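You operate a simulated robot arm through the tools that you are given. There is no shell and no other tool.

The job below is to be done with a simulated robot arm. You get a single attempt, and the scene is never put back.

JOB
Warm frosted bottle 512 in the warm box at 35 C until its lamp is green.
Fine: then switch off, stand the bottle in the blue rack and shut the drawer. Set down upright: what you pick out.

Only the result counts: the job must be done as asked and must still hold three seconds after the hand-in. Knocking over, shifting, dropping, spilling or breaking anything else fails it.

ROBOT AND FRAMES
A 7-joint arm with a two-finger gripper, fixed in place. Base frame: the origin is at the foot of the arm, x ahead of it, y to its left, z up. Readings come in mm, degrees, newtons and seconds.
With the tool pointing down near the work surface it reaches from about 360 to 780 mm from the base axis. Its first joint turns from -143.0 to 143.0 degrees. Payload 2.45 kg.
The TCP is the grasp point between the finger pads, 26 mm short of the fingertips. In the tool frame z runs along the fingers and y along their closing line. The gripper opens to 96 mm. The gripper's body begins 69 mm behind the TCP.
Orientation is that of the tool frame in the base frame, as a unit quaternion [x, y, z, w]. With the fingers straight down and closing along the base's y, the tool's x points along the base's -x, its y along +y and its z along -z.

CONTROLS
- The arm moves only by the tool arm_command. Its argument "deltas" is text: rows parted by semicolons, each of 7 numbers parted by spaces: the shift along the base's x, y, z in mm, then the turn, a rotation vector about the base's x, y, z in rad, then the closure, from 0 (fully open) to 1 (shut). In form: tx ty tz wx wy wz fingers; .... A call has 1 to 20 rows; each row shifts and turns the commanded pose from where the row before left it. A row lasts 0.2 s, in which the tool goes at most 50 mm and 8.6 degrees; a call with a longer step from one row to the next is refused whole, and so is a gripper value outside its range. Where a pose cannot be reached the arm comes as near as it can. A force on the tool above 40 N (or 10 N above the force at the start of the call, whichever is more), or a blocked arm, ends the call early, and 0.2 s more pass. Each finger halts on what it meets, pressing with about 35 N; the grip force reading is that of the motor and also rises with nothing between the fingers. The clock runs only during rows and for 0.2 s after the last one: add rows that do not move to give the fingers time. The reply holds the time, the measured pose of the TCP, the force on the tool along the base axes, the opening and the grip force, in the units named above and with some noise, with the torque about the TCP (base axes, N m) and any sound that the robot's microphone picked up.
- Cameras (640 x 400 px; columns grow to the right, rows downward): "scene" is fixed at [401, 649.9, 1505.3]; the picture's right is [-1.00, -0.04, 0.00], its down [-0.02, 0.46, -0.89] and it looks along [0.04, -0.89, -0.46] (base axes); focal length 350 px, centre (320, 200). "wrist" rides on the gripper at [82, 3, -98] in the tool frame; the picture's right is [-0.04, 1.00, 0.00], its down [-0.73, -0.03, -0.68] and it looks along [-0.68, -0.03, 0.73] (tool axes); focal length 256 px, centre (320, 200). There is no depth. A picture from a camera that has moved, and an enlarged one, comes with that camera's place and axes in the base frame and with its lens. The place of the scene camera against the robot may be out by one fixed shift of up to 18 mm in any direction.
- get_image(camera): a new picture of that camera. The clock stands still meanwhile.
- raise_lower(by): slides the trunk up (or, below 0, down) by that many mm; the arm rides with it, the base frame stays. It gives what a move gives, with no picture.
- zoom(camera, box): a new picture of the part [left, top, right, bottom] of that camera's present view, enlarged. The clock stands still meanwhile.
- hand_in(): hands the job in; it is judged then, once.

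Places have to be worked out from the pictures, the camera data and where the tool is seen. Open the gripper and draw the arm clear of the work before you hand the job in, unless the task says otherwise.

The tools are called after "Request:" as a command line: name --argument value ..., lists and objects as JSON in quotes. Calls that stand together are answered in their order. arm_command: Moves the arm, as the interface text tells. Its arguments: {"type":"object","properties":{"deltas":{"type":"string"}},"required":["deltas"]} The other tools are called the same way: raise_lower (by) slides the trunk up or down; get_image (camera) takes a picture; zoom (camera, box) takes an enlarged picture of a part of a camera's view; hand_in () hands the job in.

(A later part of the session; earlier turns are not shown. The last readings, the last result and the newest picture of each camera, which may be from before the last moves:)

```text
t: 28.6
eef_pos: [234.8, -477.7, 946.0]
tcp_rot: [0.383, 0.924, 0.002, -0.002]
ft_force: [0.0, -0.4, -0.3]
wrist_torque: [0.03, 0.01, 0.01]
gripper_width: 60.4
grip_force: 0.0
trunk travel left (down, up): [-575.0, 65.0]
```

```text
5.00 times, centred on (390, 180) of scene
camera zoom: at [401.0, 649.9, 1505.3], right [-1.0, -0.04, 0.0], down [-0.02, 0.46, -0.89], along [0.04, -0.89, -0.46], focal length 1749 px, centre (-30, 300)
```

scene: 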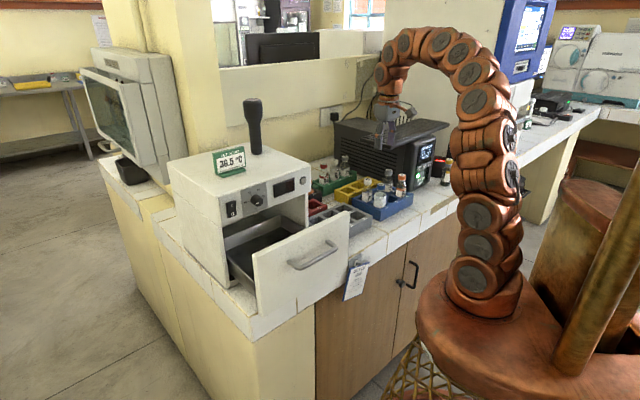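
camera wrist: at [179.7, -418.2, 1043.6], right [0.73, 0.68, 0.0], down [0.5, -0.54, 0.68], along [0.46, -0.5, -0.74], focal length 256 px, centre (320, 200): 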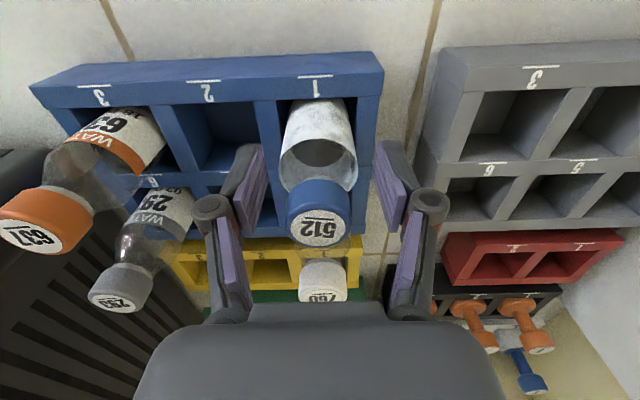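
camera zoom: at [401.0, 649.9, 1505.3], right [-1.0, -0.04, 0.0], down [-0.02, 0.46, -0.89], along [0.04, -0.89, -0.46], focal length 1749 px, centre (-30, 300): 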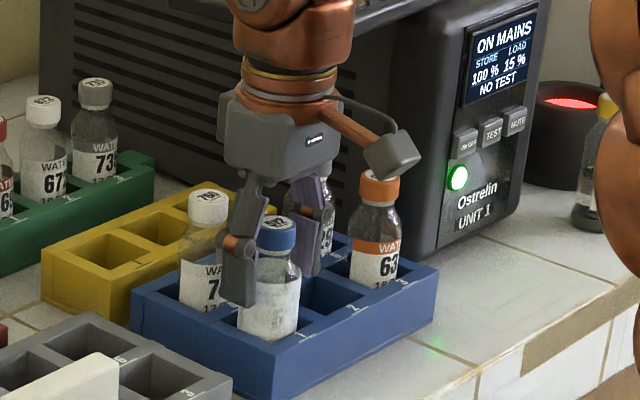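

Fingers straddle bottle 512 cleanly. Closing on the body and lifting straight up.

Request:
arm_command --deltas "0 0 0 0 0 0 0.5;0 0 0 0 0 0 0.6;0 0 0 0 0 0 0.7;0 0 0 0 0 0 0.7;0 0 0 0 0 0 0.7"

Request:
arm_command --deltas "0 0 5 0 0 0 0.75;0 0 10 0 0 0 0.75;0 0 20 0 0 0 0.75;0 0 25 0 0 0 0.75;0 0 30 0 0 0 0.75;0 0 40 0 0 0 0.75;0 0 40 0 0 0 0.75;0 0 0 0 0 0 0.75"

Request:
get_image --camera "scene"

Request:
get_image --camera "wrist"

```text
t: 29.8
eef_pos: [234.9, -478.7, 945.5]
tcp_rot: [0.382, 0.924, 0.002, 0.0]
ft_force: [-0.4, -0.3, 2.4]
wrist_torque: [-0.02, -0.04, 0.04]
gripper_width: 38.3
grip_force: 35.7
trunk travel left (down, up): [-575.0, 65.0]
```

```text
t: 31.6
eef_pos: [233.6, -478.6, 1116.2]
tcp_rot: [0.382, 0.924, 0.002, -0.001]
ft_force: [-0.1, 0.1, -0.3]
wrist_torque: [0.02, 0.0, 0.01]
gripper_width: 38.9
grip_force: 34.9
trunk travel left (down, up): [-575.0, 65.0]
```

```text
taken
```

scene: 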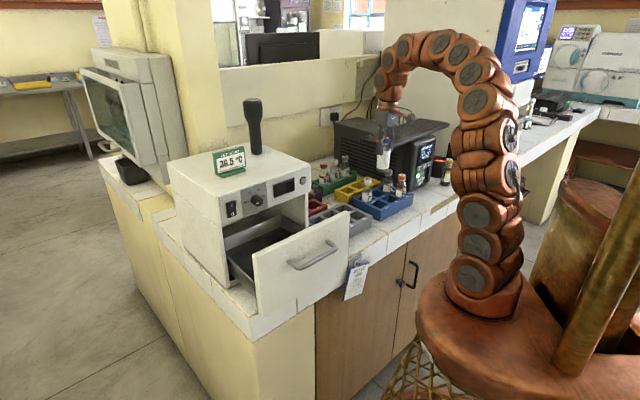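

```text
taken
camera wrist: at [179.4, -418.6, 1214.0], right [0.73, 0.68, 0.0], down [0.5, -0.54, 0.68], along [0.46, -0.5, -0.74], focal length 256 px, centre (320, 200)
```

wrist: 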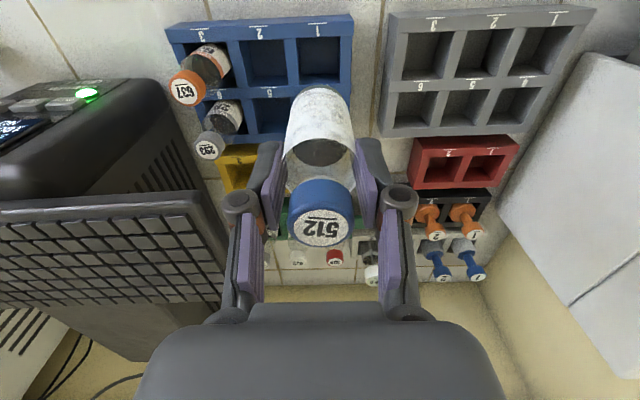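

Bottle 512 is held (≈39 mm wide). Carrying it high around the box corner to above the open drawer.

Request:
arm_command --deltas "0 0 30 0 0 0 0.75;0 0 30 0 0 0 0.75;10.5 28.1 0 0 0 0 0.75;10.5 28.1 0 0 0 0 0.75;10.5 28.1 0 0 0 0 0.75;10.5 28.1 0 0 0 0 0.75;10.5 28.1 0 0 0 0 0.75;10.5 28.1 0 0 0 0 0.75;10.5 28.1 0 0 0 0 0.75;10.5 28.1 0 0 0 0 0.75;10.5 28.1 0 0 0 0 0.75;10.5 28.1 0 0 0 0 0.75;0 0 0 0 0 0 0.75"

Request:
arm_command --deltas "20 13.5 0 0 0 0 0.75;20 13.5 0 0 0 0 0.75;20 13.5 0 0 0 0 0.75;20 13.5 0 0 0 0 0.75;20 13.5 0 0 0 0 0.75;0 0 0 0 0 0 0.75"

Request:
get_image --camera "wrist"

Request:
get_image --camera "scene"

```text
t: 34.4
eef_pos: [338.0, -197.4, 1175.9]
tcp_rot: [0.383, 0.924, 0.003, -0.001]
ft_force: [1.1, 0.7, 0.1]
wrist_torque: [-0.01, -0.02, 0.01]
gripper_width: 38.4
grip_force: 34.8
trunk travel left (down, up): [-575.0, 65.0]
```

```text
t: 35.8
eef_pos: [440.4, -129.3, 1176.5]
tcp_rot: [0.383, 0.924, 0.003, 0.0]
ft_force: [-0.3, -0.2, -0.8]
wrist_torque: [0.02, -0.01, -0.01]
gripper_width: 38.4
grip_force: 34.8
trunk travel left (down, up): [-575.0, 65.0]
```

```text
taken
camera wrist: at [385.5, -69.5, 1274.7], right [0.73, 0.68, 0.0], down [0.5, -0.54, 0.68], along [0.46, -0.5, -0.74], focal length 256 px, centre (320, 200)
```

wrist: 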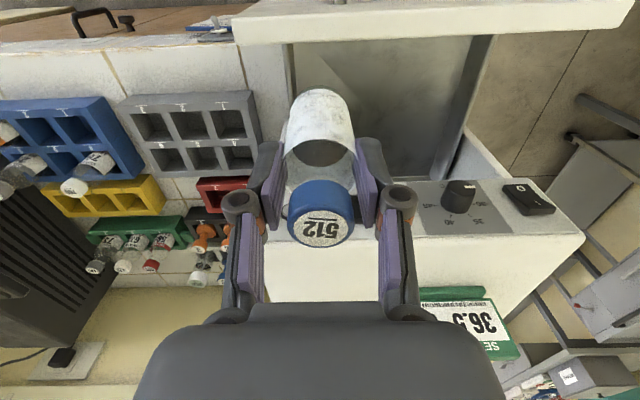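

```text
taken
```

scene: 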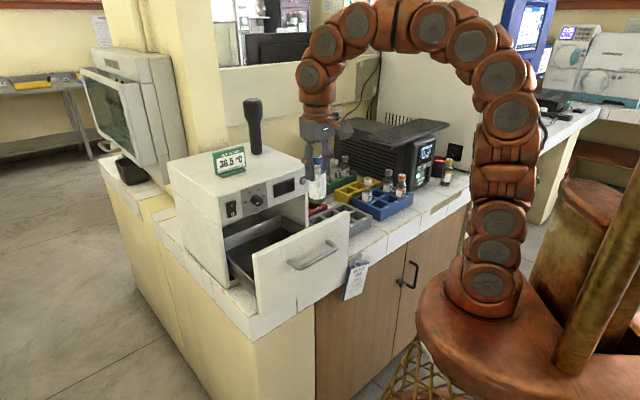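

Lowering in this orientation would put the wrist camera bracket into the drawer front, so I'll turn the tool 90° (camera over the lamp side, known reachable) and centre over the tray at about (503,-107).

Request:
arm_command --deltas "5.2 1.9 0 0 0 0.1309 0.75;5.2 1.9 0 0 0 0.1309 0.75;5.2 1.9 0 0 0 0.1309 0.75;5.2 1.9 0 0 0 0.1309 0.75;5.2 1.9 0 0 0 0.1309 0.75;5.2 1.9 0 0 0 0.1309 0.75;5.2 1.9 0 0 0 0.1309 0.75;5.2 1.9 0 0 0 0.1309 0.75;5.2 1.9 0 0 0 0.1309 0.75;5.2 1.9 0 0 0 0.1309 0.75;5.2 1.9 0 0 0 0.1309 0.75;5.2 1.9 0 0 0 0.1309 0.75;0 0 0 0 0 0 0.75"

Request:
get_image --camera "wrist"

Request:
zoom --camera "scene" --box '[180, 100, 380, 300]'

```text
t: 38.6
eef_pos: [502.1, -106.4, 1174.7]
tcp_rot: [-0.383, 0.924, 0.001, -0.001]
ft_force: [0.2, 0.5, -1.3]
wrist_torque: [0.05, 0.03, 0.0]
gripper_width: 38.1
grip_force: 35.0
trunk travel left (down, up): [-575.0, 65.0]
```

```text
taken
camera wrist: at [443.1, -162.8, 1272.6], right [-0.68, 0.73, 0.0], down [0.54, 0.5, 0.68], along [0.5, 0.46, -0.74], focal length 256 px, centre (320, 200)
```

wrist: 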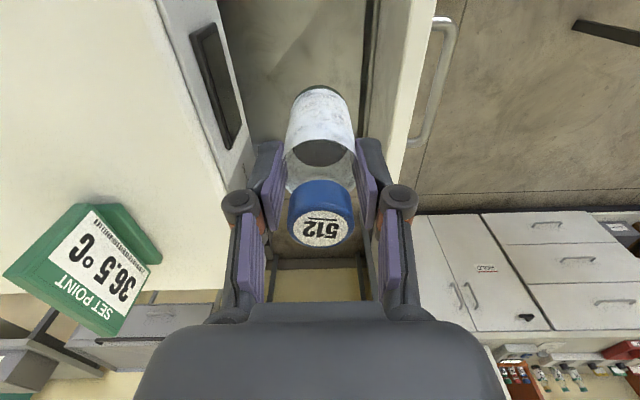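

```text
2.00 times, centred on (280, 200) of scene
camera zoom: at [401.0, 649.9, 1505.3], right [-1.0, -0.04, 0.0], down [-0.02, 0.46, -0.89], along [0.04, -0.89, -0.46], focal length 700 px, centre (400, 200)
```

zoom: 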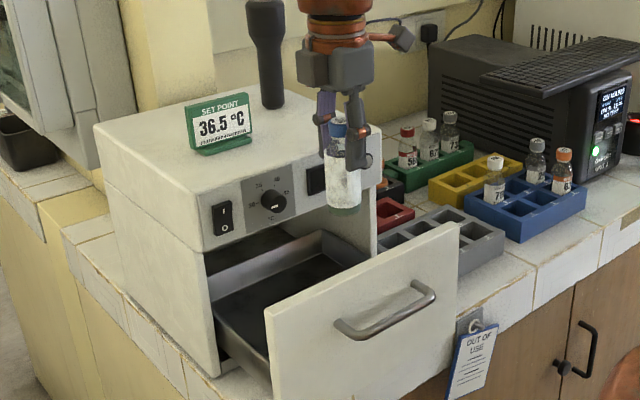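

Request:
zoom --camera "wrist" --box '[200, 0, 460, 200]'

```text
2.00 times, centred on (330, 100) of wrist
camera zoom: at [443.1, -162.8, 1272.6], right [-0.68, 0.73, 0.0], down [0.54, 0.5, 0.68], along [0.5, 0.46, -0.74], focal length 512 px, centre (300, 400)
```

zoom: 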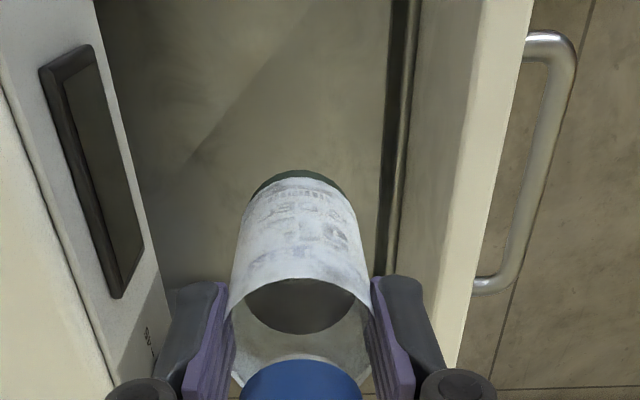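

Clearances are fine: body spans n −480…−382 between panel (−500) and drawer front (−367). Lowering toward the tray.

Request:
arm_command --deltas "0 0 -30 0 0 0 0.75;0 0 -30 0 0 0 0.75;0 0 -30 0 0 0 0.75;0 0 -30 0 0 0 0.75;0 0 -25 0 0 0 0.75;0 0 -15 0 0 0 0.75;0 0 0 0 0 0 0.75"

Request:
get_image --camera "wrist"

Request:
zoom --camera "scene" --box '[200, 150, 360, 270]'

```text
t: 40.2
eef_pos: [500.0, -106.7, 1013.2]
tcp_rot: [-0.383, 0.924, 0.0, -0.002]
ft_force: [0.5, -0.5, -0.9]
wrist_torque: [0.0, 0.01, 0.0]
gripper_width: 38.3
grip_force: 34.9
trunk travel left (down, up): [-575.0, 65.0]
```

```text
taken
camera wrist: at [441.5, -162.0, 1111.8], right [-0.68, 0.73, 0.0], down [0.54, 0.5, 0.68], along [0.5, 0.46, -0.74], focal length 256 px, centre (320, 200)
```

wrist: 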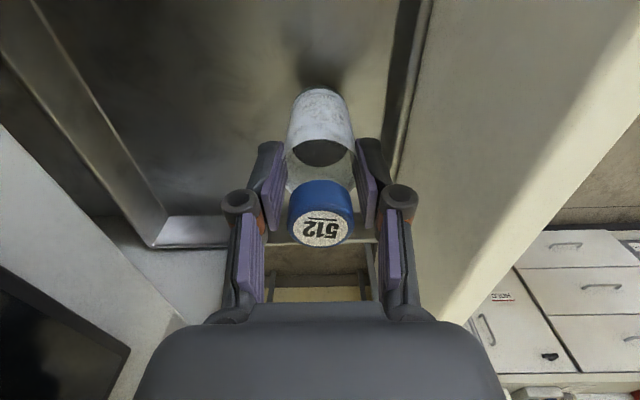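

```text
3.33 times, centred on (280, 210) of scene
camera zoom: at [401.0, 649.9, 1505.3], right [-1.0, -0.04, 0.0], down [-0.02, 0.46, -0.89], along [0.04, -0.89, -0.46], focal length 1166 px, centre (453, 167)
```

zoom: 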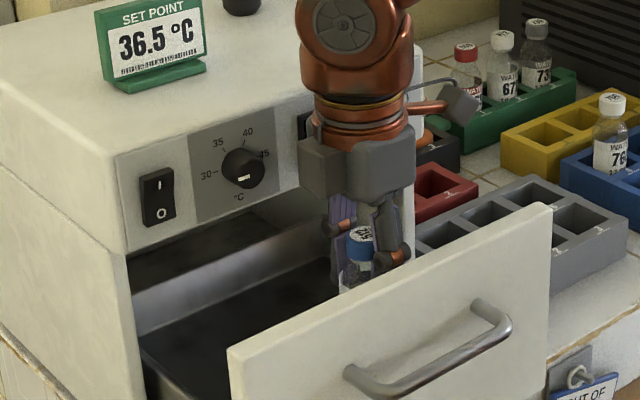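

Request:
arm_command --deltas "0 0 -10 0 0 0 0.75;0 0 -10 0 0 0 0.75;0 0 -10 0 0 0 0.75;0 0 -10 0 0 0 0.75;0 0 0 0 0 0 0.75"

Request:
arm_command --deltas "0 0 -2.5 0 0 0 0.75;0 0 -2.5 0 0 0 0.75;0 0 -2.5 0 0 0 0.75;0 0 0 0 0 0 0.75"

Request:
zoom --camera "scene" --box '[230, 180, 340, 260]'

Request:
get_image --camera "wrist"

```text
t: 41.4
eef_pos: [501.6, -108.1, 975.8]
tcp_rot: [-0.382, 0.924, 0.0, 0.0]
ft_force: [2.2, 1.4, 33.5]
wrist_torque: [0.06, -0.1, 0.0]
gripper_width: 38.6
grip_force: 35.1
trunk travel left (down, up): [-575.0, 65.0]
```

```text
t: 42.4
eef_pos: [502.2, -107.1, 968.5]
tcp_rot: [-0.382, 0.924, 0.001, -0.002]
ft_force: [0.4, 2.3, 33.0]
wrist_torque: [0.1, -0.01, 0.02]
gripper_width: 38.5
grip_force: 34.7
trunk travel left (down, up): [-575.0, 65.0]
```

```text
5.00 times, centred on (285, 220) of scene
camera zoom: at [401.0, 649.9, 1505.3], right [-1.0, -0.04, 0.0], down [-0.02, 0.46, -0.89], along [0.04, -0.89, -0.46], focal length 1749 px, centre (495, 100)
```

zoom: 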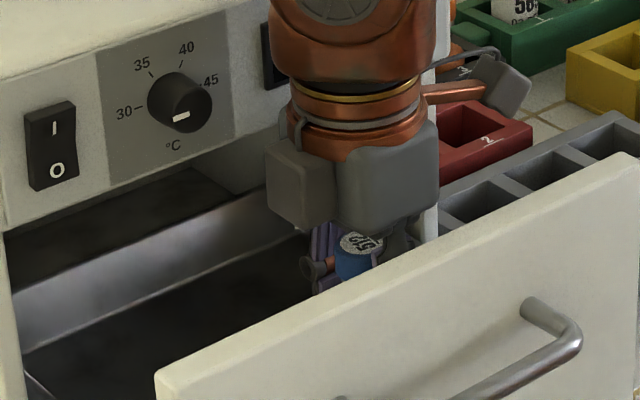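

```text
taken
camera wrist: at [442.2, -162.8, 1066.0], right [-0.68, 0.73, 0.0], down [0.54, 0.5, 0.68], along [0.5, 0.46, -0.74], focal length 256 px, centre (320, 200)
```

wrist: 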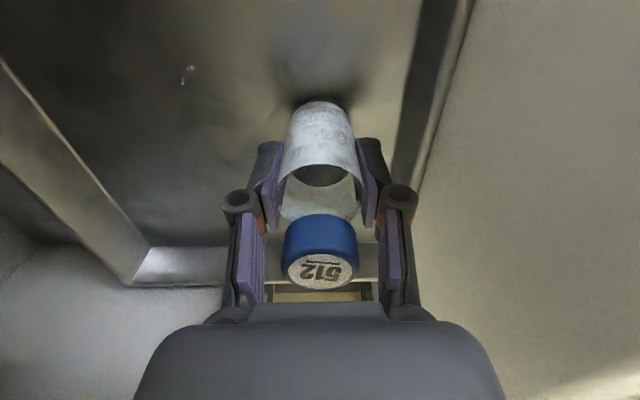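

The bottle has touched the tray floor (steady ~33 N as it slides in the grip), so it stands on the tray. Releasing and rising.

Request:
arm_command --deltas "0 0 2 0 0 0 0.7;0 0 0 0 0 0 0.55;0 0 0 0 0 0 0.45;0 0 0 0 0 0 0.38;0 0 0 0 0 0 0.36;0 0 0 0 0 0 0.36"

Request:
get_image --camera "wrist"

```text
t: 43.8
eef_pos: [501.8, -108.0, 969.5]
tcp_rot: [-0.384, 0.923, 0.001, -0.003]
ft_force: [-0.5, 0.1, 0.3]
wrist_torque: [-0.01, 0.01, -0.01]
gripper_width: 61.4
grip_force: 0.1
trunk travel left (down, up): [-575.0, 65.0]
```

```text
taken
camera wrist: at [442.7, -163.0, 1067.5], right [-0.68, 0.73, 0.0], down [0.54, 0.5, 0.68], along [0.5, 0.46, -0.74], focal length 256 px, centre (320, 200)
```

wrist: 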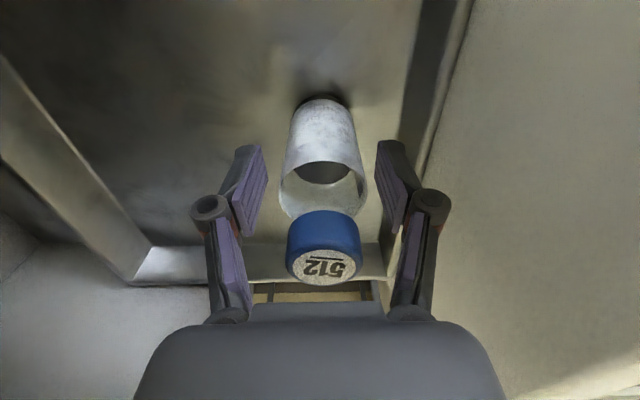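

Bottle 512 stands upright in the tray. Rising clear, then turning back with closed fingers to a point outside the handle for pushing the drawer shut.

Request:
arm_command --deltas "0 0 10 0 0 0 0.36;0 0 30 0 0 0 0.36;0 0 40 0 0 0 0.36;0 0 40 0 0 0 0.36;0 0 40 0 0 0 0.36;0 0 40 0 0 0 0.36;0 0 0 0 0 0 0.36"

Request:
arm_command --deltas "-9.4 8.4 0 0 0 -0.1309 0.5;-9.4 8.4 0 0 0 -0.1309 0.7;-9.4 8.4 0 0 0 -0.1309 1;-9.4 8.4 0 0 0 -0.1309 1;-9.4 8.4 0 0 0 -0.1309 1;-9.4 8.4 0 0 0 -0.1309 1;-9.4 8.4 0 0 0 -0.1309 1;-9.4 8.4 0 0 0 -0.1309 1;-9.4 8.4 0 0 0 -0.1309 1;-9.4 8.4 0 0 0 -0.1309 1;-9.4 8.4 0 0 0 -0.1309 1;-9.4 8.4 0 0 0 -0.1309 1;0 0 0 0 0 0 1"

Request:
get_image --camera "wrist"

Request:
get_image --camera "scene"

```text
t: 45.4
eef_pos: [500.7, -107.6, 1172.2]
tcp_rot: [-0.383, 0.924, 0.002, -0.002]
ft_force: [0.2, -0.7, -0.3]
wrist_torque: [0.0, -0.03, -0.04]
gripper_width: 61.5
grip_force: 0.1
trunk travel left (down, up): [-575.0, 65.0]
```

```text
t: 48.2
eef_pos: [388.6, -6.6, 1167.9]
tcp_rot: [0.382, 0.924, 0.001, 0.0]
ft_force: [-0.7, -1.0, -1.2]
wrist_torque: [0.01, 0.0, 0.03]
gripper_width: 0.1
grip_force: 28.1
trunk travel left (down, up): [-575.0, 65.0]
```

```text
taken
camera wrist: at [333.3, 53.8, 1266.2], right [0.74, 0.68, 0.0], down [0.5, -0.54, 0.68], along [0.46, -0.5, -0.74], focal length 256 px, centre (320, 200)
```

wrist: 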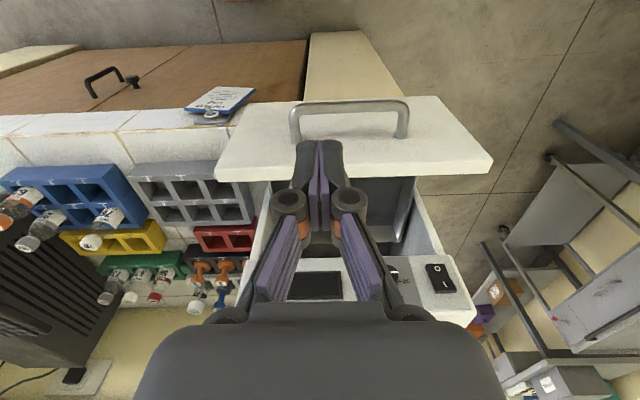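

```text
taken
```

scene: 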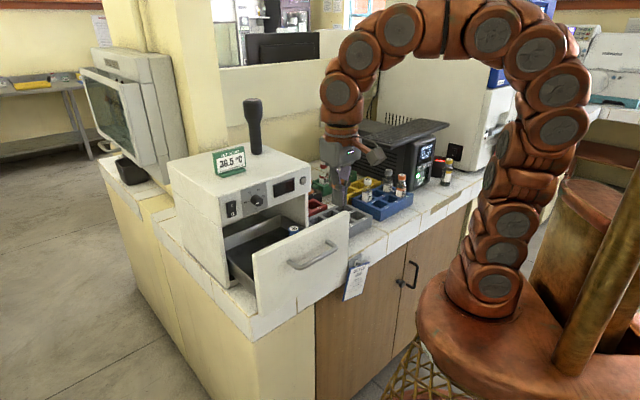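

The bar is at n≈-308 as expected, 10 mm beyond the finger. Lowering beside it, then pushing slowly.

Request:
arm_command --deltas "0 0 -40 0 0 0 1;0 0 -40 0 0 0 1;0 0 -40 0 0 0 1;0 0 -28 0 0 0 1;0 0 -15 0 0 0 1;0 0 0 0 0 0 1"

Request:
arm_command --deltas "2 -2 0 0 0 0 1;2 -2 0 0 0 0 1;2 -2 0 0 0 0 1;2 -2 0 0 0 0 1;2 -2 0 0 0 0 1;3 -3 0 0 0 0 1;3 -3 0 0 0 0 1;3 -3 0 0 0 0 1;0 0 0 0 0 0 1"

Request:
zoom --camera "scene" --box '[200, 150, 360, 290]'

Request:
get_image --camera "wrist"

```text
t: 49.6
eef_pos: [389.9, -5.0, 1006.2]
tcp_rot: [0.382, 0.924, 0.002, 0.0]
ft_force: [0.1, 0.2, -0.6]
wrist_torque: [-0.03, -0.01, 0.02]
gripper_width: 0.2
grip_force: 28.8
trunk travel left (down, up): [-575.0, 65.0]
```

```text
t: 51.6
eef_pos: [409.2, -25.5, 1006.1]
tcp_rot: [0.384, 0.923, 0.002, 0.0]
ft_force: [-0.8, -0.3, 0.0]
wrist_torque: [-0.02, 0.04, -0.01]
gripper_width: 0.0
grip_force: 29.2
trunk travel left (down, up): [-575.0, 65.0]
```

```text
2.86 times, centred on (280, 220) of scene
camera zoom: at [401.0, 649.9, 1505.3], right [-1.0, -0.04, 0.0], down [-0.02, 0.46, -0.89], along [0.04, -0.89, -0.46], focal length 999 px, centre (434, 143)
```

zoom: 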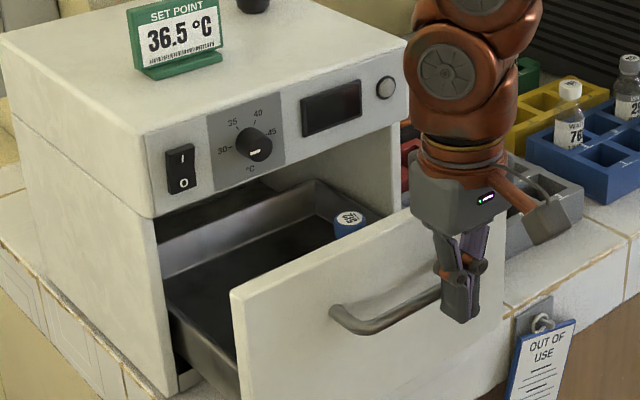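

```text
taken
camera wrist: at [353.6, 34.4, 1104.8], right [0.73, 0.68, 0.0], down [0.5, -0.54, 0.68], along [0.46, -0.5, -0.74], focal length 256 px, centre (320, 200)
```

wrist: 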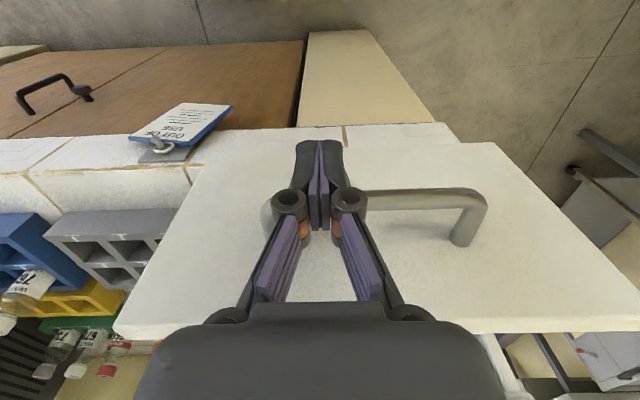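

The drawer moves with hardly any force. Continuing slowly (25 mm/s).

Request:
arm_command --deltas "3 -3 0 0 0 0 1;3.5 -3.5 0 0 0 0 1;3.5 -3.5 0 0 0 0 1;3.5 -3.5 0 0 0 0 1;3.5 -3.5 0 0 0 0 1;3.5 -3.5 0 0 0 0 1;3.5 -3.5 0 0 0 0 1;3.5 -3.5 0 0 0 0 1;3.5 -3.5 0 0 0 0 1;3.5 -3.5 0 0 0 0 1;3.5 -3.5 0 0 0 0 1;3.5 -3.5 0 0 0 0 1;3.5 -3.5 0 0 0 0 1;3.5 -3.5 0 0 0 0 1;3.5 -3.5 0 0 0 0 1;3.5 -3.5 0 0 0 0 1;3.5 -3.5 0 0 0 0 1;3.5 -3.5 0 0 0 0 1;3 -3 0 0 0 0 1;0 0 0 0 0 0 1"

Request:
zoom --camera "scene" --box '[200, 130, 360, 270]'

Request:
get_image --camera "wrist"

```text
t: 55.8
eef_pos: [473.1, -91.5, 1005.4]
tcp_rot: [0.382, 0.924, 0.002, 0.0]
ft_force: [-0.8, 0.4, -1.3]
wrist_torque: [-0.02, 0.03, -0.03]
gripper_width: 0.0
grip_force: 29.0
trunk travel left (down, up): [-575.0, 65.0]
```

```text
2.86 times, centred on (280, 200) of scene
camera zoom: at [401.0, 649.9, 1505.3], right [-1.0, -0.04, 0.0], down [-0.02, 0.46, -0.89], along [0.04, -0.89, -0.46], focal length 999 px, centre (434, 200)
```

zoom: 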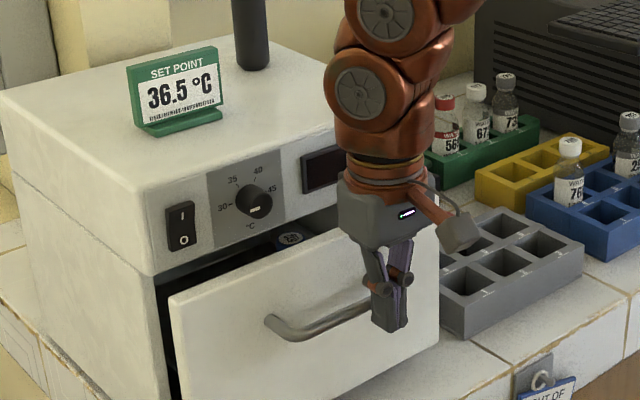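

```text
taken
camera wrist: at [418.3, -31.6, 1104.1], right [0.73, 0.68, 0.0], down [0.5, -0.54, 0.68], along [0.46, -0.5, -0.74], focal length 256 px, centre (320, 200)
```

wrist: 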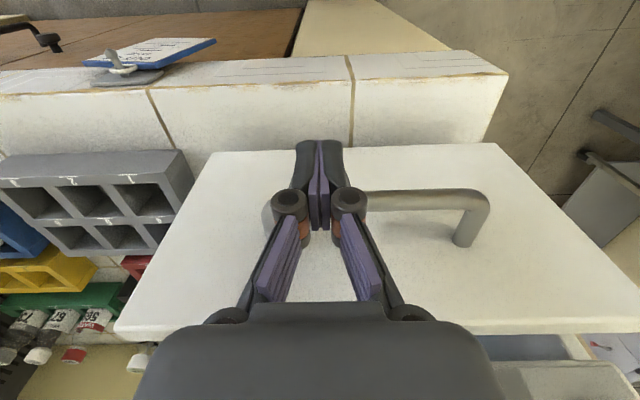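

Request:
arm_command --deltas "2.8 -2.8 0 0 0 0 1;2.8 -2.8 0 0 0 0 1;2.8 -2.8 0 0 0 0 1;2.8 -2.8 0 0 0 0 1;2.8 -2.8 0 0 0 0 1;2.8 -2.8 0 0 0 0 1;2 -2 0 0 0 0 1;2 -2 0 0 0 0 1;0 0 0 0 0 0 1"

Request:
zoom --camera "scene" --box '[200, 130, 360, 270]'

```text
t: 57.8
eef_pos: [494.0, -111.3, 1005.5]
tcp_rot: [0.382, 0.924, 0.002, 0.0]
ft_force: [0.1, -0.2, 0.2]
wrist_torque: [0.03, -0.01, 0.02]
gripper_width: 0.2
grip_force: 29.1
trunk travel left (down, up): [-575.0, 65.0]
```

```text
2.86 times, centred on (280, 200) of scene
camera zoom: at [401.0, 649.9, 1505.3], right [-1.0, -0.04, 0.0], down [-0.02, 0.46, -0.89], along [0.04, -0.89, -0.46], focal length 999 px, centre (434, 200)
```

zoom: 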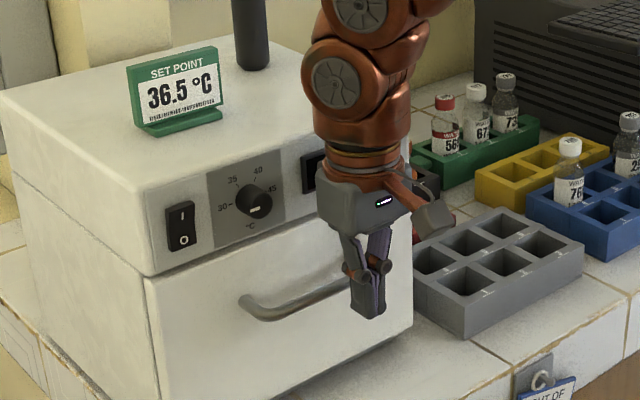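

Nearly shut; pushing the last millimetres in small steps until it seats.

Request:
arm_command --deltas "1.4 -1.4 0 0 0 0 1;1.4 -1.4 0 0 0 0 1;1.4 -1.4 0 0 0 0 1;0 0 0 0 0 0 1"

Request:
arm_command --deltas "1.4 -1.4 0 0 0 0 1;1.4 -1.4 0 0 0 0 1;0 0 0 0 0 0 1"

Request:
zoom --camera "scene" --box '[200, 160, 320, 260]'

```text
t: 58.8
eef_pos: [499.1, -116.3, 1005.5]
tcp_rot: [0.383, 0.924, 0.002, -0.002]
ft_force: [0.5, 0.3, -0.9]
wrist_torque: [-0.02, 0.04, -0.02]
gripper_width: 0.1
grip_force: 28.3
trunk travel left (down, up): [-575.0, 65.0]
```

```text
t: 59.6
eef_pos: [501.0, -118.0, 1005.4]
tcp_rot: [0.383, 0.924, 0.003, -0.001]
ft_force: [1.2, 0.4, -0.9]
wrist_torque: [0.02, 0.0, 0.0]
gripper_width: 0.0
grip_force: 28.1
trunk travel left (down, up): [-575.0, 65.0]
```

```text
4.00 times, centred on (260, 210) of scene
camera zoom: at [401.0, 649.9, 1505.3], right [-1.0, -0.04, 0.0], down [-0.02, 0.46, -0.89], along [0.04, -0.89, -0.46], focal length 1399 px, centre (560, 160)
```

zoom: 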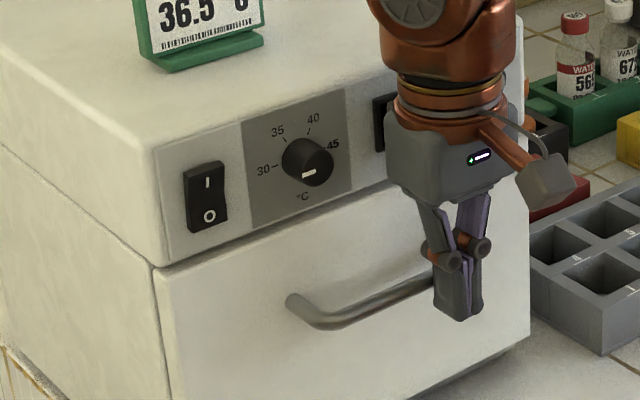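

Request:
arm_command --deltas "1 -1 0 0 0 0 1;1 -1 0 0 0 0 1;1 -1 0 0 0 0 1;0 0 0 0 0 0 1"

```text
t: 60.6
eef_pos: [502.9, -121.2, 1005.5]
tcp_rot: [0.382, 0.924, 0.002, -0.002]
ft_force: [-12.9, 15.4, -9.9]
wrist_torque: [0.22, 0.15, 0.07]
gripper_width: 5.9
grip_force: 28.4
trunk travel left (down, up): [-575.0, 65.0]
```

Now ~20 N resistance: the drawer is seated. Backing off and checking it.

Request:
arm_command --deltas "-5 5 0 0 0 0 1;-10 10 0 0 0 0 1;-15 15 0 0 0 0 1;-20 20 0 0 0 0 1;-20 20 0 0 0 0 1;0 0 0 0 0 0 1"

Request:
zoom --camera "scene" --box '[200, 160, 320, 260]'

Request:
get_image --camera "wrist"

```text
t: 62.0
eef_pos: [435.5, -50.9, 1006.6]
tcp_rot: [0.382, 0.924, 0.002, 0.0]
ft_force: [-0.3, -0.3, 0.5]
wrist_torque: [0.0, 0.02, -0.02]
gripper_width: 0.0
grip_force: 28.4
trunk travel left (down, up): [-575.0, 65.0]
```

```text
4.00 times, centred on (260, 210) of scene
camera zoom: at [401.0, 649.9, 1505.3], right [-1.0, -0.04, 0.0], down [-0.02, 0.46, -0.89], along [0.04, -0.89, -0.46], focal length 1399 px, centre (560, 160)
```

zoom: 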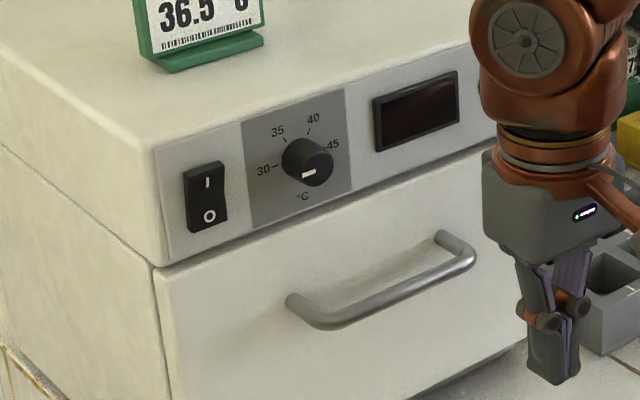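

```text
taken
camera wrist: at [380.0, 8.6, 1104.9], right [0.73, 0.68, 0.0], down [0.5, -0.54, 0.68], along [0.46, -0.5, -0.74], focal length 256 px, centre (320, 200)
```

wrist: 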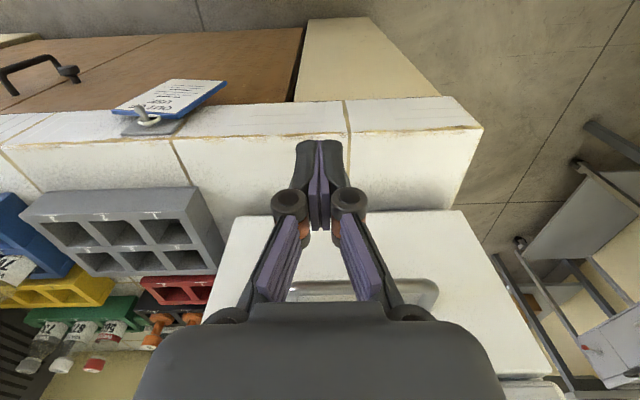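

The drawer is shut and the box is unmoved. For the knob and switch the tool must point horizontally; I'll rise, lower the trunk 200 mm, and test that orientation in free space.

Request:
arm_command --deltas "-4 4 40 0 0 0 1;-4 4 40 0 0 0 1;-4 4 40 0 0 0 1;-4 4 40 0 0 0 1;-4 4 40 0 0 0 1;-4 4 40 0 0 0 1;-4 4 40 0 0 0 1;0 0 0 0 0 0 1"

Request:
raise_lower --by -200

Request:
get_image --camera "scene"

```text
t: 63.8
eef_pos: [406.0, -25.1, 1285.8]
tcp_rot: [0.383, 0.924, 0.002, -0.001]
ft_force: [0.7, -0.2, 0.5]
wrist_torque: [0.03, -0.02, -0.01]
gripper_width: 0.1
grip_force: 28.3
trunk travel left (down, up): [-575.0, 65.0]
```

```text
t: 66.0
eef_pos: [407.2, -23.9, 1086.4]
tcp_rot: [0.382, 0.924, 0.001, -0.001]
ft_force: [0.3, 0.2, -0.3]
wrist_torque: [0.02, 0.0, 0.0]
gripper_width: 0.0
grip_force: 28.4
trunk travel left (down, up): [-375.0, 265.0]
```

```text
taken
```

scene: 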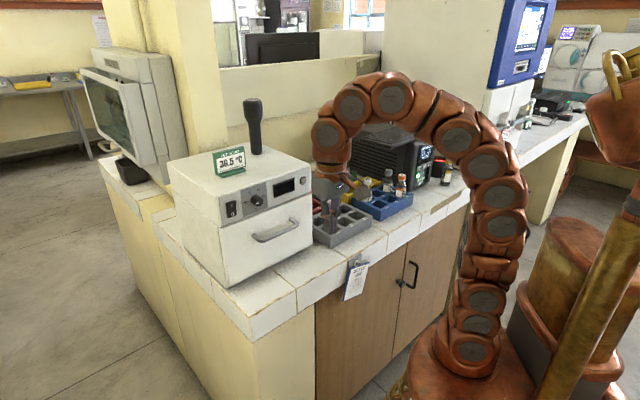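

Request:
arm_command --deltas "0 0 0 -0.0793 -0.0793 0 1;0 0 0 -0.0793 -0.0793 0 1;0 0 0 -0.0793 -0.0793 0 1;0 0 0 -0.0793 -0.0793 0 1;0 0 0 -0.0793 -0.0793 0 1;0 0 0 -0.0793 -0.0793 0 1;0 0 0 -0.0793 -0.0793 0 1;0 0 0 -0.0793 -0.0793 0 1;0 0 0 -0.0793 -0.0793 0 1;0 0 0 -0.0793 -0.0793 0 1;0 0 0 -0.0793 -0.0793 0 1;0 0 0 -0.0793 -0.0793 0 1;0 0 0 -0.0793 -0.0793 0 1;0 0 0 -0.0793 -0.0793 0 1;0 0 0 0 0 0 1"

Request:
get_image --camera "scene"

Request:
get_image --camera "wrist"

```text
t: 68.0
eef_pos: [437.8, 28.8, 988.2]
tcp_rot: [0.324, 0.894, -0.08, 0.298]
ft_force: [-0.8, 0.8, -0.1]
wrist_torque: [-0.01, 0.02, 0.02]
gripper_width: 0.0
grip_force: 28.5
trunk travel left (down, up): [-375.0, 265.0]
stopped in row 10: the arm was blocked; the commanded pose is now the measured one
```

```text
taken
```

scene: 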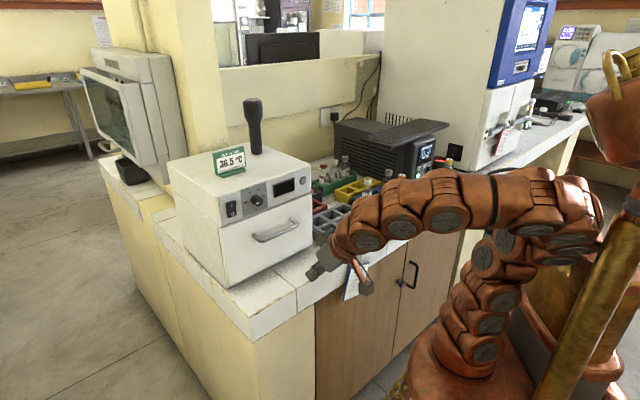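

```text
taken
camera wrist: at [342.9, 108.2, 1020.9], right [0.65, 0.75, 0.07], down [0.1, -0.19, 0.98], along [0.75, -0.63, -0.2], focal length 256 px, centre (320, 200)
```

wrist: 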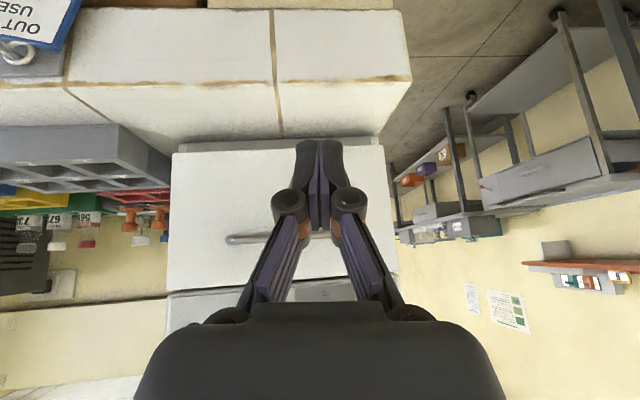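

The arm folds up too tightly at this height: the trunk needs to be lower so the forearm points upward. Restoring the tool-down orientation and raising, then lowering the trunk more.

Request:
arm_command --deltas "0 0 10 0.0637 0.083 -0.0146 1;0 0 20 0.0637 0.083 -0.0146 1;0 0 30 0.0637 0.083 -0.0146 1;0 0 40 0.0637 0.083 -0.0146 1;0 0 40 0.0637 0.083 -0.0146 1;0 0 40 0.0637 0.083 -0.0146 1;0 0 0 0 0 0 1"

Request:
get_image --camera "scene"

```text
t: 69.6
eef_pos: [461.3, 40.9, 1089.5]
tcp_rot: [0.383, 0.924, -0.005, 0.013]
ft_force: [-0.9, -0.4, 0.3]
wrist_torque: [0.0, 0.03, 0.01]
gripper_width: 0.0
grip_force: 28.3
out of reach, approached as far as the arm can: row 5, 6
trunk travel left (down, up): [-375.0, 265.0]
```

```text
taken
```

scene: 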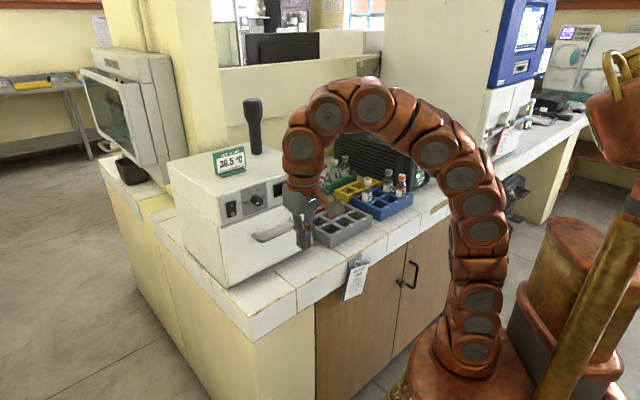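

Moving the tool out into free space in front of the counter before lowering the trunk another 250 mm.

Request:
arm_command --deltas "0 20 -10 0 0 0 1;4 20 -5 0 0 0 1;5 20 -5 0 0 0 1;5 20 -5 0 0 0 1;5 20 -5 0 0 0 1;0 10 0 0 0 0 1;0 0 0 0 0 0 1"

Request:
raise_lower --by -250

Request:
get_image --camera "scene"

```text
t: 71.2
eef_pos: [477.7, 152.6, 1060.3]
tcp_rot: [0.384, 0.923, -0.002, 0.001]
ft_force: [0.1, -0.2, 0.1]
wrist_torque: [0.01, -0.03, 0.0]
gripper_width: 0.0
grip_force: 28.8
trunk travel left (down, up): [-375.0, 265.0]
```

```text
t: 73.8
eef_pos: [478.1, 152.5, 810.6]
tcp_rot: [0.384, 0.923, -0.002, -0.001]
ft_force: [0.7, -0.5, 0.5]
wrist_torque: [0.04, -0.01, 0.02]
gripper_width: 0.0
grip_force: 28.5
trunk travel left (down, up): [-125.0, 515.0]
```

```text
taken
```

scene: 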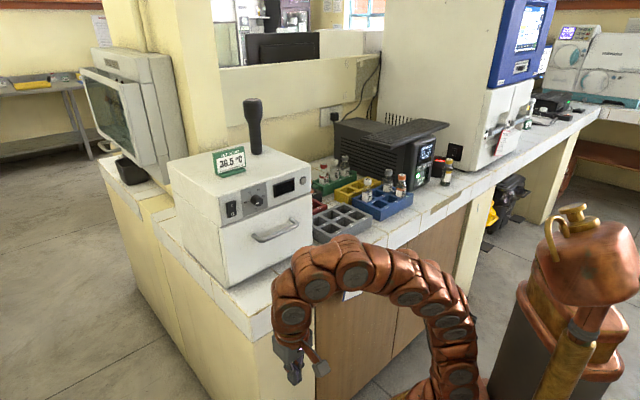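

Now tilting to horizontal while rising in free space.

Request:
arm_command --deltas "0 0 15 -0.0793 -0.0793 0 1;0 0 15 -0.0793 -0.0793 0 1;0 0 15 -0.0793 -0.0793 0 1;0 0 20 -0.0793 -0.0793 0 1;0 0 20 -0.0793 -0.0793 0 1;0 0 20 -0.0793 -0.0793 0 1;0 0 20 -0.0793 -0.0793 0 1;0 0 0 0 0 0 1"

Request:
arm_command --deltas "0 0 20 -0.0793 -0.0793 0 1;0 0 20 -0.0793 -0.0793 0 1;0 0 20 -0.0793 -0.0793 0 1;0 0 25 -0.0793 -0.0793 0 1;0 0 25 -0.0793 -0.0793 0 1;0 0 25 -0.0793 -0.0793 0 1;0 0 25 -0.0793 -0.0793 0 1;0 0 0 0 0 0 1"

Request:
get_image --camera "scene"

Request:
get_image --camera "wrist"

```text
t: 75.6
eef_pos: [477.1, 152.4, 936.1]
tcp_rot: [0.355, 0.853, -0.147, 0.354]
ft_force: [-0.5, -0.8, 0.0]
wrist_torque: [0.01, 0.03, 0.03]
gripper_width: 0.0
grip_force: 28.4
trunk travel left (down, up): [-125.0, 515.0]
```

```text
t: 77.4
eef_pos: [477.8, 153.9, 1095.8]
tcp_rot: [0.273, 0.651, -0.271, 0.654]
ft_force: [-0.4, -0.3, -0.5]
wrist_torque: [-0.02, 0.01, 0.01]
gripper_width: 0.0
grip_force: 28.4
trunk travel left (down, up): [-125.0, 515.0]
```

```text
taken
```

scene: 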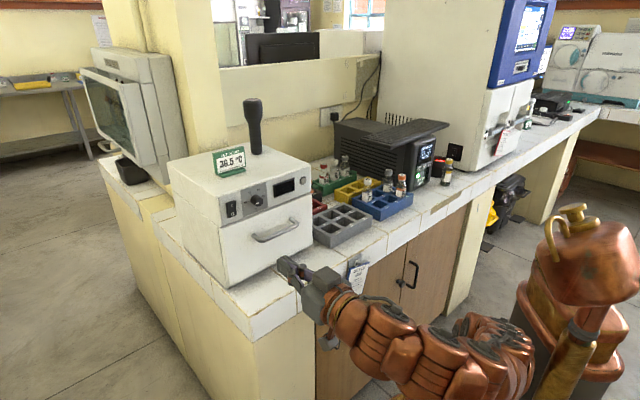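

```text
taken
camera wrist: at [411.0, 225.8, 1013.7], right [0.71, 0.7, 0.04], down [-0.5, 0.46, 0.73], along [0.5, -0.54, 0.68], focal length 256 px, centre (320, 200)
```

wrist: 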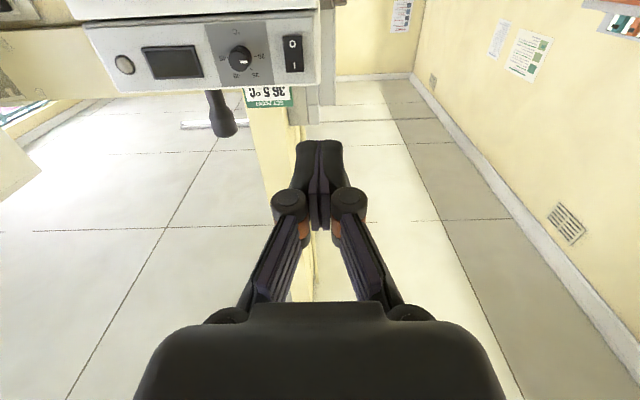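

The tool is horizontal and the panel is in view (upside down). Zooming to measure the knob and switch.

Request:
zoom --camera "wrist" --box '[80, 0, 340, 120]'

Request:
zoom --camera "wrist" --box '[200, 20, 320, 95]'

```text
2.46 times, centred on (210, 60) of wrist
camera zoom: at [411.0, 225.8, 1013.7], right [0.71, 0.7, 0.04], down [-0.5, 0.46, 0.73], along [0.5, -0.54, 0.68], focal length 630 px, centre (591, 545)
```

zoom: 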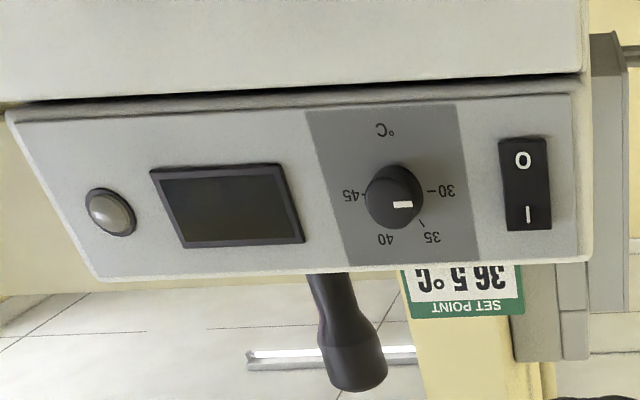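

```text
5.33 times, centred on (260, 58) of wrist
camera zoom: at [411.0, 225.8, 1013.7], right [0.71, 0.7, 0.04], down [-0.5, 0.46, 0.73], along [0.5, -0.54, 0.68], focal length 1365 px, centre (640, 960)
```

zoom: 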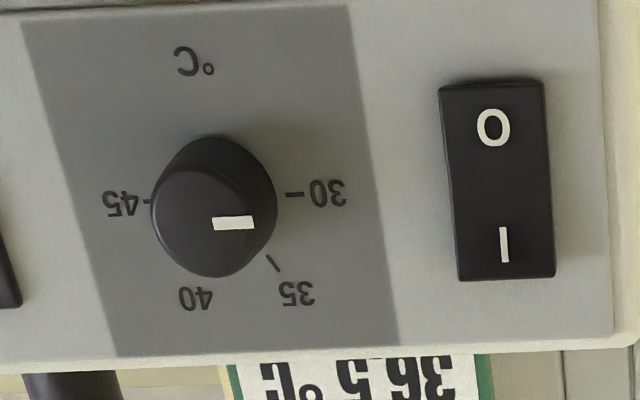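

Pointer is at 30; ticks are 60° apart, so 35 needs a 60° clockwise turn. Knob centre is about e=343, z=1100. Moving to 58 mm in front of it with fingers open to 50 mm.

Request:
arm_command --deltas "6.2 -20.8 0.4 0 0 0 0.8;6.2 -20.8 0.4 0 0 0 0.6;6.2 -20.8 0.4 0 0 0 0.48;6.2 -20.8 0.4 0 0 0 0.48;6.2 -20.8 0.4 0 0 0 0.48;6.2 -20.8 0.4 0 0 0 0.48;6.2 -20.8 0.4 0 0 0 0.48;6.2 -20.8 0.4 0 0 0 0.48;6.2 -20.8 0.4 0 0 0 0.48;6.2 -20.8 0.4 0 0 0 0.48;0 0 0 0 0 0 0.48"

Request:
get_image --camera "wrist"

Request:
get_image --camera "scene"

```text
t: 79.8
eef_pos: [539.3, -56.6, 1098.7]
tcp_rot: [0.273, 0.652, -0.271, 0.653]
ft_force: [0.2, -0.4, 0.2]
wrist_torque: [0.0, -0.02, 0.01]
gripper_width: 49.9
grip_force: 0.1
trunk travel left (down, up): [-125.0, 515.0]
```

```text
taken
camera wrist: at [473.2, 15.7, 1018.4], right [0.71, 0.7, 0.04], down [-0.5, 0.46, 0.73], along [0.5, -0.54, 0.68], focal length 256 px, centre (320, 200)
```

wrist: 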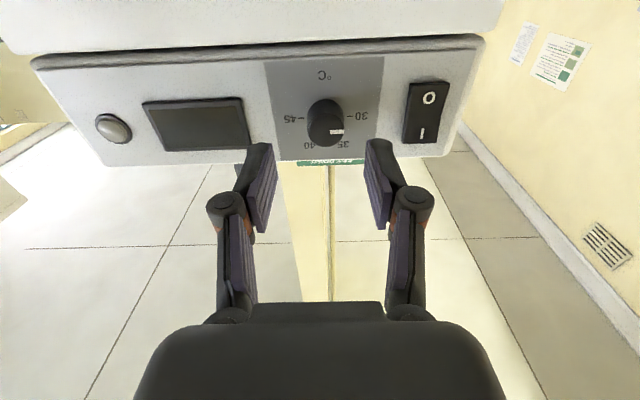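

```text
taken
```

scene: 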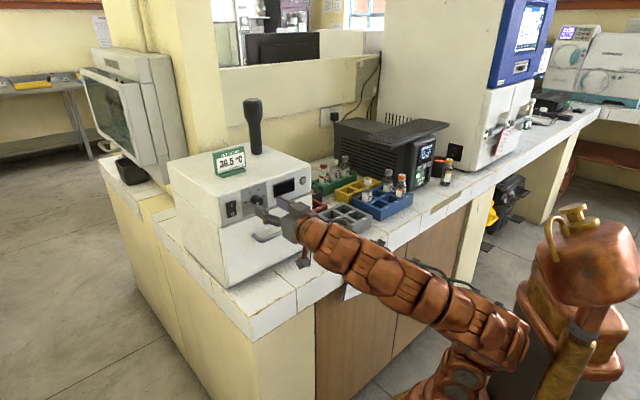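

Request:
zoom --camera "wrist" --box '[270, 60, 390, 170]'

```text
3.64 times, centred on (330, 115) of wrist
camera zoom: at [473.2, 15.7, 1018.4], right [0.71, 0.7, 0.04], down [-0.5, 0.46, 0.73], along [0.5, -0.54, 0.68], focal length 931 px, centre (284, 509)
```

zoom: 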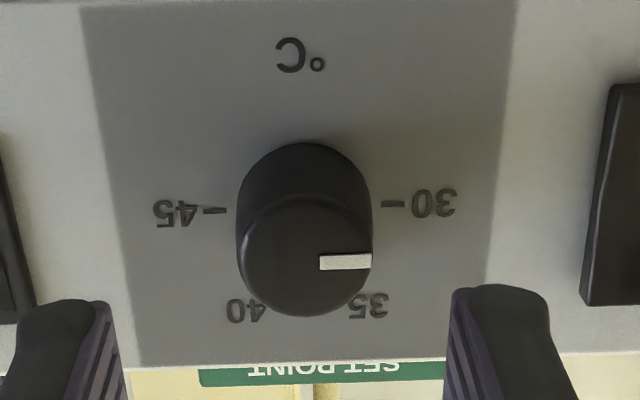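

Knob offset is +4 mm in e and +1 mm in z. Pre-rolling −30° so the turn is symmetric, then advancing around the knob.

Request:
arm_command --deltas "0.7 0.7 0.4 -0.0926 0.0926 0 0.48;0.7 0.7 0.4 -0.0926 0.0926 0 0.48;0.7 0.7 0.4 -0.0926 0.0926 0 0.48;0.7 0.7 0.4 -0.0926 0.0926 0 0.48;0 0 0 0 0 0 0.48"

Request:
get_image --camera "wrist"

```text
t: 81.0
eef_pos: [543.3, -52.2, 1101.5]
tcp_rot: [0.093, 0.701, -0.43, 0.562]
ft_force: [0.3, 0.3, -0.8]
wrist_torque: [0.01, -0.03, 0.03]
gripper_width: 50.0
grip_force: 0.1
trunk travel left (down, up): [-125.0, 515.0]
```

```text
taken
camera wrist: at [447.1, -9.9, 1028.9], right [0.63, 0.62, -0.46], down [-0.24, 0.72, 0.65], along [0.74, -0.3, 0.6], focal length 256 px, centre (320, 200)
```

wrist: 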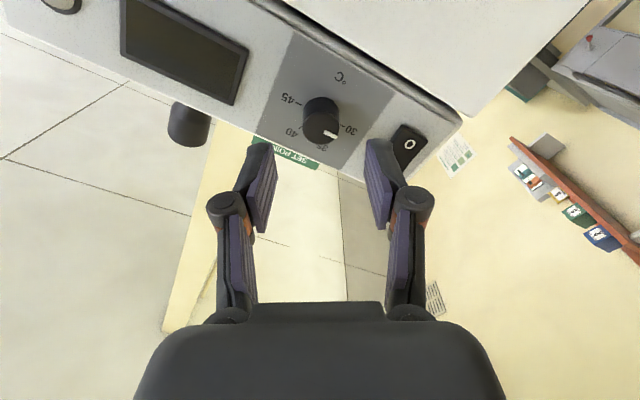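

Well centred. Advancing ~45 mm so the fingertips straddle the knob short of the panel.

Request:
arm_command --deltas "7 -7 0 0 0 0 0.48;7 -7 0 0 0 0 0.48;7 -7 0 0 0 0 0.48;5 -5 0 0 0 0 0.48;5 -5 0 0 0 0 0.48;0 0 0 0 0 0 0.48"

Request:
get_image --camera "wrist"

Request:
zoom --camera "scene" --box '[210, 160, 330, 240]'

```text
t: 82.4
eef_pos: [572.6, -84.0, 1101.6]
tcp_rot: [0.093, 0.701, -0.43, 0.561]
ft_force: [-0.6, 0.6, 0.0]
wrist_torque: [-0.02, 0.01, -0.01]
gripper_width: 50.1
grip_force: 0.0
trunk travel left (down, up): [-125.0, 515.0]
```

```text
taken
camera wrist: at [478.2, -41.3, 1028.6], right [0.63, 0.62, -0.46], down [-0.24, 0.72, 0.65], along [0.74, -0.3, 0.6], focal length 256 px, centre (320, 200)
```

wrist: 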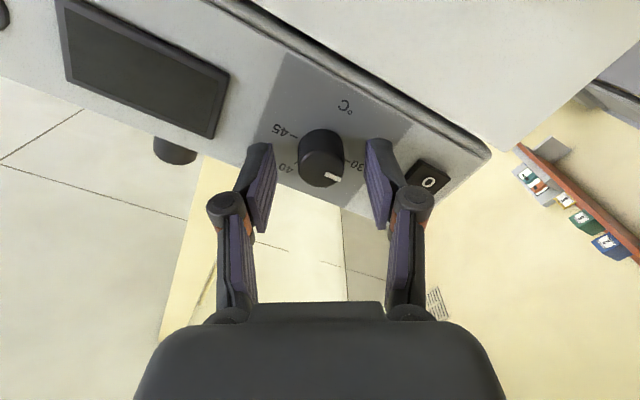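

```text
5.00 times, centred on (270, 200) of scene
camera zoom: at [401.0, 649.9, 1505.3], right [-1.0, -0.04, 0.0], down [-0.02, 0.46, -0.89], along [0.04, -0.89, -0.46], focal length 1749 px, centre (570, 200)
```

zoom: 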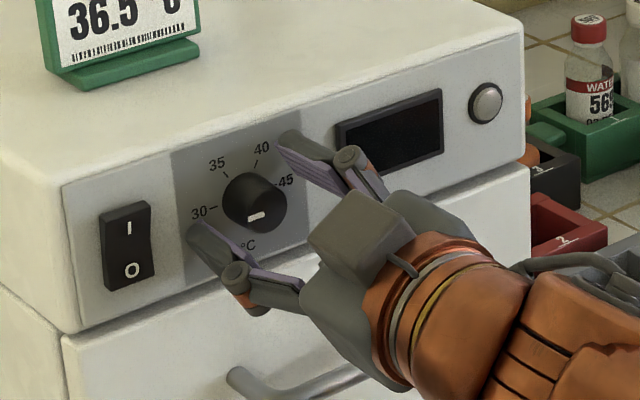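

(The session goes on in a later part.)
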